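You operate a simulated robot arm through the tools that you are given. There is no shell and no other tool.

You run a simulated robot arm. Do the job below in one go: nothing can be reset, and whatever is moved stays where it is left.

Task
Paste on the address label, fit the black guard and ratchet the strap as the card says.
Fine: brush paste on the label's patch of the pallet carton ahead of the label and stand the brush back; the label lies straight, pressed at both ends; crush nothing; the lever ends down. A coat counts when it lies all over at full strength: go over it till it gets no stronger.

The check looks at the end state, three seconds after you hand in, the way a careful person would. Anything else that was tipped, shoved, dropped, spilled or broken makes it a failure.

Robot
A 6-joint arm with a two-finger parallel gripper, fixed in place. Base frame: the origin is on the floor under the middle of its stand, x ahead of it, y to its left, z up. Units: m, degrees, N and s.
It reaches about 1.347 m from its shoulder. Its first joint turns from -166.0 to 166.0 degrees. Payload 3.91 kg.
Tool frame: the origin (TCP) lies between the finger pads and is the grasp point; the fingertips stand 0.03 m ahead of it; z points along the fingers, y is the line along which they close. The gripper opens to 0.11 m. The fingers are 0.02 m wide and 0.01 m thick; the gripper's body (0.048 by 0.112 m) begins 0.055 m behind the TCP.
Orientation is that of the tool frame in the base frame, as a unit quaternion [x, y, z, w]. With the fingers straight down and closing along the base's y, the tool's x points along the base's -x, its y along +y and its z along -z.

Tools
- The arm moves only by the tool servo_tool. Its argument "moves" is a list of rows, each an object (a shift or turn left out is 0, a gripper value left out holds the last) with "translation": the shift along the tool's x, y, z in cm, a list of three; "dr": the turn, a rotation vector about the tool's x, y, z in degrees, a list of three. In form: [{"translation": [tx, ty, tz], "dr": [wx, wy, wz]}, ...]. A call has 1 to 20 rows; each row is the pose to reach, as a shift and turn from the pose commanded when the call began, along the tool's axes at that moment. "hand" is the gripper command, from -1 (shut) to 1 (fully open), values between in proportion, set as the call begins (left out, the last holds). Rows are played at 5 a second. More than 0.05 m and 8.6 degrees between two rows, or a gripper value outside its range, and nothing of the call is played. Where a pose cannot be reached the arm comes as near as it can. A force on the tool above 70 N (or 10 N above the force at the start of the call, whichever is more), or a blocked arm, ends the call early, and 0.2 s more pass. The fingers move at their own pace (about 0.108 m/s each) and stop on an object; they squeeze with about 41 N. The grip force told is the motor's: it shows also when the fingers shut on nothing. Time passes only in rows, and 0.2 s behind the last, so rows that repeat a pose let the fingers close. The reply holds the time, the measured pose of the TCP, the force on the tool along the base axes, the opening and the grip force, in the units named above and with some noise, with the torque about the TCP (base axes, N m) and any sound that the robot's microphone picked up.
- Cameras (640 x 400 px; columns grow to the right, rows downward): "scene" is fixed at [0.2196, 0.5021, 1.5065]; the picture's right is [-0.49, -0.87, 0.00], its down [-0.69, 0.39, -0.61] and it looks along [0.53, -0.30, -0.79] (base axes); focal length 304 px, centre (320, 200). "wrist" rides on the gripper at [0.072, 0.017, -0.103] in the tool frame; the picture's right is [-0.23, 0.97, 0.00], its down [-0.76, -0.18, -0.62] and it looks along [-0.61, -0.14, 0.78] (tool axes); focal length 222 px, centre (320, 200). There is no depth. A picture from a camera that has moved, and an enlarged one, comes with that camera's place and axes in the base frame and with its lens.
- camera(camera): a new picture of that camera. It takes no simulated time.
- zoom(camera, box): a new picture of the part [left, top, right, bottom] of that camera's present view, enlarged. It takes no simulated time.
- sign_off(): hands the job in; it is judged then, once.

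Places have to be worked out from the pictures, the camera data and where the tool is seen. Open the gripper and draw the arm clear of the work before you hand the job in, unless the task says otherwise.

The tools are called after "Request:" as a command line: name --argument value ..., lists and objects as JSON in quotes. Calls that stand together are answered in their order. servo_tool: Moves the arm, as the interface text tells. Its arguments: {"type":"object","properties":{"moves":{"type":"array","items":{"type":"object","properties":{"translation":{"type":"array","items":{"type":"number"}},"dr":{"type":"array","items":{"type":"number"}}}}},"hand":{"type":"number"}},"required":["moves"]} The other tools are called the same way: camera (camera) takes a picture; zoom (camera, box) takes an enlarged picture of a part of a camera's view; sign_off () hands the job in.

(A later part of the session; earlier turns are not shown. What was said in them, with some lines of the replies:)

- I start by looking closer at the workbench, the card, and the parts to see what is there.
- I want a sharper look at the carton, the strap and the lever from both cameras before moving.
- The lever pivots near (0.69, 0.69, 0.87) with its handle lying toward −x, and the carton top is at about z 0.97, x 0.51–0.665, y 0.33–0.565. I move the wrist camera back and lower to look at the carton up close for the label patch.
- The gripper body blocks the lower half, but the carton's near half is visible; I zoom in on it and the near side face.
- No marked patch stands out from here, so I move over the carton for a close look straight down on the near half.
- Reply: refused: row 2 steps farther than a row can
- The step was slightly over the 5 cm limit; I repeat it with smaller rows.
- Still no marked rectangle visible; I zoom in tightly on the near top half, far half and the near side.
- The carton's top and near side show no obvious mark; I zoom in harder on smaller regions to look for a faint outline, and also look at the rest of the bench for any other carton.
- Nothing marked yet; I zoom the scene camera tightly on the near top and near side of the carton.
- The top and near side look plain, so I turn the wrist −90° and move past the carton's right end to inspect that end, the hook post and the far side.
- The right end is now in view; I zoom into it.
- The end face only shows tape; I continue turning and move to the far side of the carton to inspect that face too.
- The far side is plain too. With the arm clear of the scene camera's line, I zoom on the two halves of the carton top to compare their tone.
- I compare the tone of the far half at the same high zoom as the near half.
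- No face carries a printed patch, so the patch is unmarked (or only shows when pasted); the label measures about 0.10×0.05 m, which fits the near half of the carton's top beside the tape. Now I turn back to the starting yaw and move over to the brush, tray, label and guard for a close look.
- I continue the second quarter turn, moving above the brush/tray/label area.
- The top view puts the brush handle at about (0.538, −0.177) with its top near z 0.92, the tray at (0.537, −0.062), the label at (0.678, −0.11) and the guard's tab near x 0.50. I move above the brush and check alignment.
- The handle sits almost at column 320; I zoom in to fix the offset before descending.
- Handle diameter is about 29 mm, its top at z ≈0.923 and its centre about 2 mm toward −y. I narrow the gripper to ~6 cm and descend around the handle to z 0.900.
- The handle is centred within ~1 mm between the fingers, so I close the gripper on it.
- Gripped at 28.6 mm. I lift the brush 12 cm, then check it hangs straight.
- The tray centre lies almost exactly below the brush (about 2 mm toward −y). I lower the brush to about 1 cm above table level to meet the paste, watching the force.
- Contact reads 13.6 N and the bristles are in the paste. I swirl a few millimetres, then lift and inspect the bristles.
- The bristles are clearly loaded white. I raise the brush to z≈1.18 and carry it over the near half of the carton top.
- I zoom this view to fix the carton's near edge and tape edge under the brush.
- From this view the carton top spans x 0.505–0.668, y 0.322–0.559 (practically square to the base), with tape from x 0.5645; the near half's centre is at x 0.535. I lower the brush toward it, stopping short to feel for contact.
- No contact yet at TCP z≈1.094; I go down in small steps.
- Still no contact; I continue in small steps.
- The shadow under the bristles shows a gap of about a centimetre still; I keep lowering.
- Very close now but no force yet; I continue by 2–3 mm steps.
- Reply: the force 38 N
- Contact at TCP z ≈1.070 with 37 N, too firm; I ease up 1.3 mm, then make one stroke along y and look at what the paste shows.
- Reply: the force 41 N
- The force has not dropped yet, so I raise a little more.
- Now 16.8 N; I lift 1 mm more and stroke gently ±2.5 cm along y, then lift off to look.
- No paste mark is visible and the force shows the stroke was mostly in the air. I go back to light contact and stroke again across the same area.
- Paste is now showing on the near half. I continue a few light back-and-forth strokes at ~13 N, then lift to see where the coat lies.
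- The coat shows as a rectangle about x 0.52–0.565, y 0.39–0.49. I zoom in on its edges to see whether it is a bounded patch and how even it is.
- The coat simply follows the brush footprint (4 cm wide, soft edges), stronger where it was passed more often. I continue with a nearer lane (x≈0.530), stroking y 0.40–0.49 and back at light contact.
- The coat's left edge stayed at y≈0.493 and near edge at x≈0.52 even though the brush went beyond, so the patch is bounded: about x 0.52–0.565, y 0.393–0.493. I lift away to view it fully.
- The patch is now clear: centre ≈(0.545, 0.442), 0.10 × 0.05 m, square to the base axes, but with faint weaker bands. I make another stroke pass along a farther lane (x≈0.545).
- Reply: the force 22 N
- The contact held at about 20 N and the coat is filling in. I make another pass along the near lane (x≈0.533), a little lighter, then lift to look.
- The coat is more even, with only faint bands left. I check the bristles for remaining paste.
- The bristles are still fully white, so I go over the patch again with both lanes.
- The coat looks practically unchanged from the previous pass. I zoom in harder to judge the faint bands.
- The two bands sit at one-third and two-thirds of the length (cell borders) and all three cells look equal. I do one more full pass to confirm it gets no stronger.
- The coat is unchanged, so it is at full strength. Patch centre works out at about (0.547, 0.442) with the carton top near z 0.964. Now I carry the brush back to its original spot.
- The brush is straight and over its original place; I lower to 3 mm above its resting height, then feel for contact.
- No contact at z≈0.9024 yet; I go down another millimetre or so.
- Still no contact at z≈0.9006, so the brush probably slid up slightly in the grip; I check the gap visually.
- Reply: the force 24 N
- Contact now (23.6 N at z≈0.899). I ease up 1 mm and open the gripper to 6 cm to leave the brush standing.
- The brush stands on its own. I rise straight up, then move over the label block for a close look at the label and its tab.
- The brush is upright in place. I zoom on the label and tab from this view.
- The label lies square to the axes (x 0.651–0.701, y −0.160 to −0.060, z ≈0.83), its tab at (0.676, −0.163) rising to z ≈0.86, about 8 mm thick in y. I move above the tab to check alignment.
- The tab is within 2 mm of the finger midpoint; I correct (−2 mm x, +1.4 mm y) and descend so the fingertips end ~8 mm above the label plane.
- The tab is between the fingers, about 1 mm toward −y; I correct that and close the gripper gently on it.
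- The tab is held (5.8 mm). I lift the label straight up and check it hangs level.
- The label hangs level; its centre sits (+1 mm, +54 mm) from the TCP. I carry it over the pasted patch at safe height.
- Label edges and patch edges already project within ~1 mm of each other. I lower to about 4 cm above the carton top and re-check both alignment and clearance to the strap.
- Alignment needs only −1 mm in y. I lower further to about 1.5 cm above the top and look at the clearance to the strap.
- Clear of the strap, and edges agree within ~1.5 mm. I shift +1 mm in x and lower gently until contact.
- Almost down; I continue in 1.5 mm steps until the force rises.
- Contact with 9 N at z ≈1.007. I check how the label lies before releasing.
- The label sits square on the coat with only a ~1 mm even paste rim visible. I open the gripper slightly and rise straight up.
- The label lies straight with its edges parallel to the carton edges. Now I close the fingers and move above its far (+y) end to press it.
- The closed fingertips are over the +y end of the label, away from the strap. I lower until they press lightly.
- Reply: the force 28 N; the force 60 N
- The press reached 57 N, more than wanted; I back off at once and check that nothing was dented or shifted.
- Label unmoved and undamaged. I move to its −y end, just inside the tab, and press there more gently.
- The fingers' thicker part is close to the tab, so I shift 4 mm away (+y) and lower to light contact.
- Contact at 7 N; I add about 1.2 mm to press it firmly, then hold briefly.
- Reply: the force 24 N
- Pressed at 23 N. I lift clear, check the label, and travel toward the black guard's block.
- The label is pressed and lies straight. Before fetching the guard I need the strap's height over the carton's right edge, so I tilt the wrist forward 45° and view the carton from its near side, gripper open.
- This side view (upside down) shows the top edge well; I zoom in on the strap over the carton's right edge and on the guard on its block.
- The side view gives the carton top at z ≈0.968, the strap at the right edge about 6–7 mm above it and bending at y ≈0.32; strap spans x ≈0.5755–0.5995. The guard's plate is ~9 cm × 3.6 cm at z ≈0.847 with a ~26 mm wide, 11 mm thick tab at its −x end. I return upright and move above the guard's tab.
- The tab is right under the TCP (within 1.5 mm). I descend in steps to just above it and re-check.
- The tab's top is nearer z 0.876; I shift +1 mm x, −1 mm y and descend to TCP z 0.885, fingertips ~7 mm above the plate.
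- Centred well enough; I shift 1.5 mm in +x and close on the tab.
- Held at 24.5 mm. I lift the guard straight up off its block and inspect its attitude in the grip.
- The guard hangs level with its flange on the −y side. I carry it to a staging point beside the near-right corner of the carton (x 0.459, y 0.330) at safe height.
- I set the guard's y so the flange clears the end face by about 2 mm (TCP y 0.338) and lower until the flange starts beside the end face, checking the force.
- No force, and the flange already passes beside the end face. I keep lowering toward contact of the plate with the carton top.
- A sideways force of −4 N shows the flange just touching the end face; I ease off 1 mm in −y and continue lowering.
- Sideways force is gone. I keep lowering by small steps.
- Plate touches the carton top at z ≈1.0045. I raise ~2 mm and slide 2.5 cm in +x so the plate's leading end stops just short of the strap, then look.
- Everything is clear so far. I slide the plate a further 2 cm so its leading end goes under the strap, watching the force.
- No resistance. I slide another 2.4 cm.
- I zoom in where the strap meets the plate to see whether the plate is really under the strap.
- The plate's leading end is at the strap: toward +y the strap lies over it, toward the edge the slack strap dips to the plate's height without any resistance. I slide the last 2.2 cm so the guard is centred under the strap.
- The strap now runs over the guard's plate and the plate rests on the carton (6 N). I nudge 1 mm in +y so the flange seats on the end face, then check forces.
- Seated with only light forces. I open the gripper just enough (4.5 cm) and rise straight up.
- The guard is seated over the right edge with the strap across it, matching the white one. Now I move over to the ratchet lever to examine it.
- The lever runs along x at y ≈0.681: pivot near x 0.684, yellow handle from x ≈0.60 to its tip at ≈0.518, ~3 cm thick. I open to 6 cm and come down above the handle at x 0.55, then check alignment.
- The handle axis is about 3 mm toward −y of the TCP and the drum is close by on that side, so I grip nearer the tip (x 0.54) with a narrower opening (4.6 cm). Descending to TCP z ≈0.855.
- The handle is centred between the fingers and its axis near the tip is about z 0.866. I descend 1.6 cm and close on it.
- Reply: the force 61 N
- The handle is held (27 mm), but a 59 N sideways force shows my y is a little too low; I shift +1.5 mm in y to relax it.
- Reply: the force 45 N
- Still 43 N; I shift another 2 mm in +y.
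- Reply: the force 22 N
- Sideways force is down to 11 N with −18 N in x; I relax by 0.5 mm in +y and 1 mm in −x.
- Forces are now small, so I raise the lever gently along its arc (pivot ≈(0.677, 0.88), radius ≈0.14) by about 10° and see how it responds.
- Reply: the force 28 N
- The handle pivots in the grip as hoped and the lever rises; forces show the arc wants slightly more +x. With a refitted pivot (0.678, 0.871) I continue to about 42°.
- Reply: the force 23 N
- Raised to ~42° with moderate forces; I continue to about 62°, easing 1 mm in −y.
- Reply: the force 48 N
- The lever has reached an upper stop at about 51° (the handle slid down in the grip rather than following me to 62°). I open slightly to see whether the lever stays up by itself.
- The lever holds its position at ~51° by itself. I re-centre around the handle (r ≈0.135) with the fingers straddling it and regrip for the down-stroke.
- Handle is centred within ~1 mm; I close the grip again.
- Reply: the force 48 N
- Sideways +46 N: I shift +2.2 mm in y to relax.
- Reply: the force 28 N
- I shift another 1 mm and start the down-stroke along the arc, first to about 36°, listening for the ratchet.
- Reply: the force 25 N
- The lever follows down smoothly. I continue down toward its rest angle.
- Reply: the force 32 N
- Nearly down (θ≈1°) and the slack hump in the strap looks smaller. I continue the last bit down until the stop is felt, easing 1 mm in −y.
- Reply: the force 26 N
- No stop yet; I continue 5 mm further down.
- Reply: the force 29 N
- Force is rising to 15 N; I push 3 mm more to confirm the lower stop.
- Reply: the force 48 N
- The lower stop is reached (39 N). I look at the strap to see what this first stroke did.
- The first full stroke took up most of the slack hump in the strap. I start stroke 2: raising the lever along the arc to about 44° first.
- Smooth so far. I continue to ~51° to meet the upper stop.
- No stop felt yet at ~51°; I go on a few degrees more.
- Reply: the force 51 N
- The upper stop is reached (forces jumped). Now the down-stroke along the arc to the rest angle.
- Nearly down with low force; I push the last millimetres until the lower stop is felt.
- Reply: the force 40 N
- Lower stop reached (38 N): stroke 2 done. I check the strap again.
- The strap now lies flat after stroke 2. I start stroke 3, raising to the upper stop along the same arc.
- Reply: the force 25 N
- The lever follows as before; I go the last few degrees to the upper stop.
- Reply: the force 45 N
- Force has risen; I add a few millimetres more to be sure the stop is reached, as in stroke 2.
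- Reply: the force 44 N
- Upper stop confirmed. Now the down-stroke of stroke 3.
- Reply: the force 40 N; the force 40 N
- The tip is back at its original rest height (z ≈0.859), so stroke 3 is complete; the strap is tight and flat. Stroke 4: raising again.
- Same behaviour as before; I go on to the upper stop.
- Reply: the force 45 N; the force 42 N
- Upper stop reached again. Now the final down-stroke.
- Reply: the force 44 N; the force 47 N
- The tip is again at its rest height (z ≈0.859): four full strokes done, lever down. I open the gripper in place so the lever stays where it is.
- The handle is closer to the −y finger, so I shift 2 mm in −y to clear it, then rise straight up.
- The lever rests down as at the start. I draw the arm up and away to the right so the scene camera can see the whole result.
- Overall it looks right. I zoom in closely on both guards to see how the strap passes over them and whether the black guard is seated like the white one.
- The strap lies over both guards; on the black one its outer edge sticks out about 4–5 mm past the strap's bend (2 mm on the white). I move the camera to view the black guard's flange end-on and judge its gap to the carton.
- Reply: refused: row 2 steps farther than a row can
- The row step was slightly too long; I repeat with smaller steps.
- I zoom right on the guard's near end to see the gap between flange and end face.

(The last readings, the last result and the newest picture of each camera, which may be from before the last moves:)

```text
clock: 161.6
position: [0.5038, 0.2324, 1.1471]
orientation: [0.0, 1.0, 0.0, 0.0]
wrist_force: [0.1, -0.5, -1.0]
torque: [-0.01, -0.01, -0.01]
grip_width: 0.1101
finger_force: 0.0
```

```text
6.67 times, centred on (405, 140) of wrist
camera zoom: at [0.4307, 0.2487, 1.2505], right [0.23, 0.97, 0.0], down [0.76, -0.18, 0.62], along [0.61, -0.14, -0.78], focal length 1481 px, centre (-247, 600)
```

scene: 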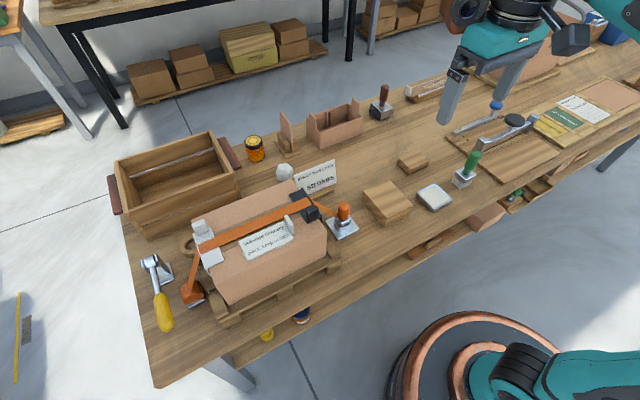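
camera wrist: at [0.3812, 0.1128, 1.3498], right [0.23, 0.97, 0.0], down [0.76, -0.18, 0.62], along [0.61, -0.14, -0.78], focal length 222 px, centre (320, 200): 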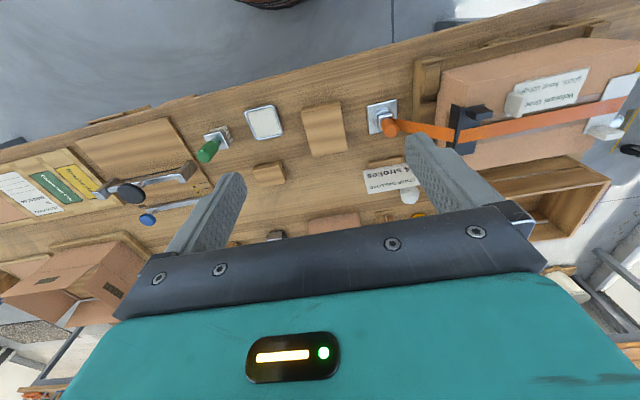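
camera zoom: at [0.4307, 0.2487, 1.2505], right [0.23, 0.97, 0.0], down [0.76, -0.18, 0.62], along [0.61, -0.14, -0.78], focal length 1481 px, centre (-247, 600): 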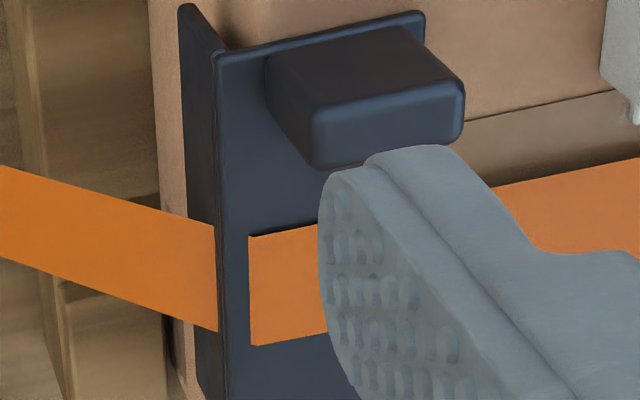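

The flange sits snug against the end face and the plate flat on the top. I compare the lever and brush with their starting pictures before finishing.

Request:
zoom --camera "scene" --box '[120, 240, 240, 340]'

Request:
zoom --camera "scene" --box '[350, 110, 510, 230]'

Request:
zoom --camera "scene" --box '[180, 180, 360, 320]'

```text
4.00 times, centred on (180, 290) of scene
camera zoom: at [0.2196, 0.5021, 1.5065], right [-0.49, -0.87, 0.0], down [-0.69, 0.39, -0.61], along [0.53, -0.3, -0.79], focal length 1217 px, centre (880, -160)
```

zoom: 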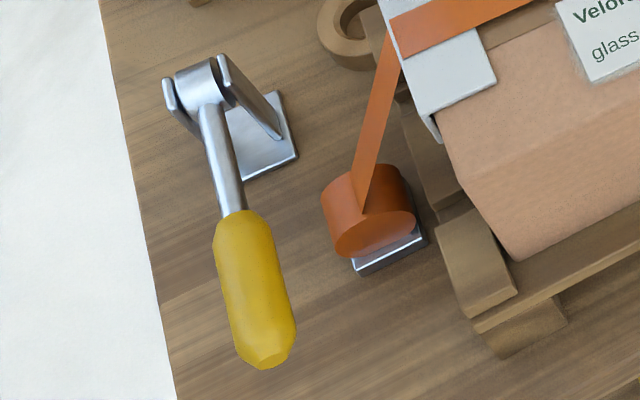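

```text
3.33 times, centred on (430, 170) of scene
camera zoom: at [0.2196, 0.5021, 1.5065], right [-0.49, -0.87, 0.0], down [-0.69, 0.39, -0.61], along [0.53, -0.3, -0.79], focal length 1014 px, centre (-47, 300)
```

zoom: 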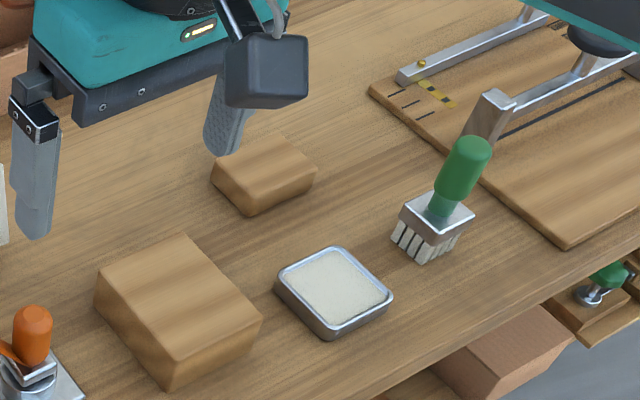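

```text
2.86 times, centred on (270, 250) of scene
camera zoom: at [0.2196, 0.5021, 1.5065], right [-0.49, -0.87, 0.0], down [-0.69, 0.39, -0.61], along [0.53, -0.3, -0.79], focal length 869 px, centre (463, 57)
```

zoom: 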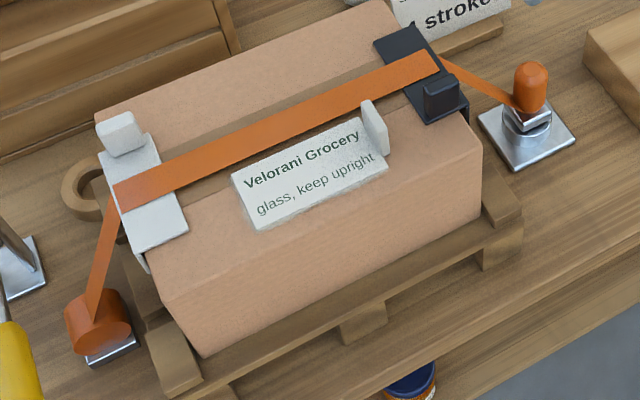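

Lever, brush, tray, carton and pallet all stand as they should; label straight and pressed, guard seated, strap flat and tight. I draw the open gripper up and away from the work.

Request:
servo_tool --moves '[{"translation": [1.2, -3, -2]}, {"translation": [2.4, -6, -4.5]}, {"translation": [3.6, -9, -7.5]}, {"translation": [5, -11.5, -11]}]'

Request:
camera --camera "scene"

```text
clock: 162.6
position: [0.4543, 0.1174, 1.2549]
orientation: [-0.001, 1.0, 0.0, -0.001]
wrist_force: [0.0, -0.3, 0.1]
torque: [0.0, 0.06, 0.02]
grip_width: 0.1099
finger_force: 0.2
```

```text
taken
```

scene: 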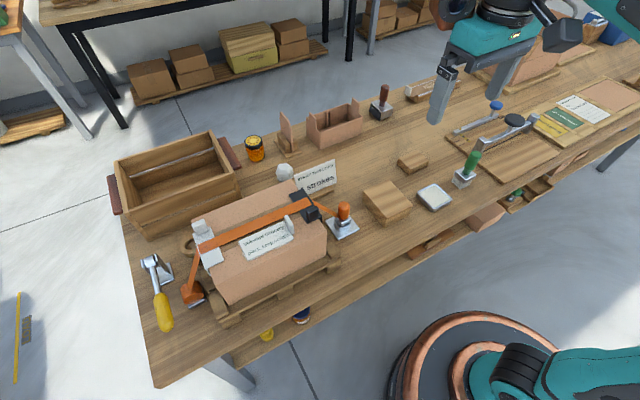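

The final picture shows everything in place with the arm clear and the gripper open, so I hand the job in.

Request:
sign_off

```text
The job is handed in.
```

I did the whole job and handed it in. The gripper is open and the arm is drawn clear. I haven't seen the check's result.

- **Paste:** The label's patch on the carton top isn't marked. I found it by brushing until the paste stopped at clear edges, then went over it until the coat got no stronger. The brush is standing back upright in its old place.
- **Label:** It lies straight on the patch, with about a 1 mm rim of paste showing on two sides. I pressed both ends. The first press reached 57 N, more than I intended, but I saw no dent or shift in the pictures.
- **Black guard:** It sits flat over the carton's right edge, with its flange close against the end and the strap across it. Its outer edge sticks out 4–5 mm past the strap's bend, compared with about 2 mm on the white guard.
- **Strap:** I gave it four full strokes, each from the lower stop to the upper stop and back down. The strap went flat after the second stroke and looked the same after that. I heard no ratchet clicks, so the count rests on feeling both stops each time.
- **Lever:** It is down, in the same position as at the start.

I saw nothing else tipped, moved or spilled in the last pictures.
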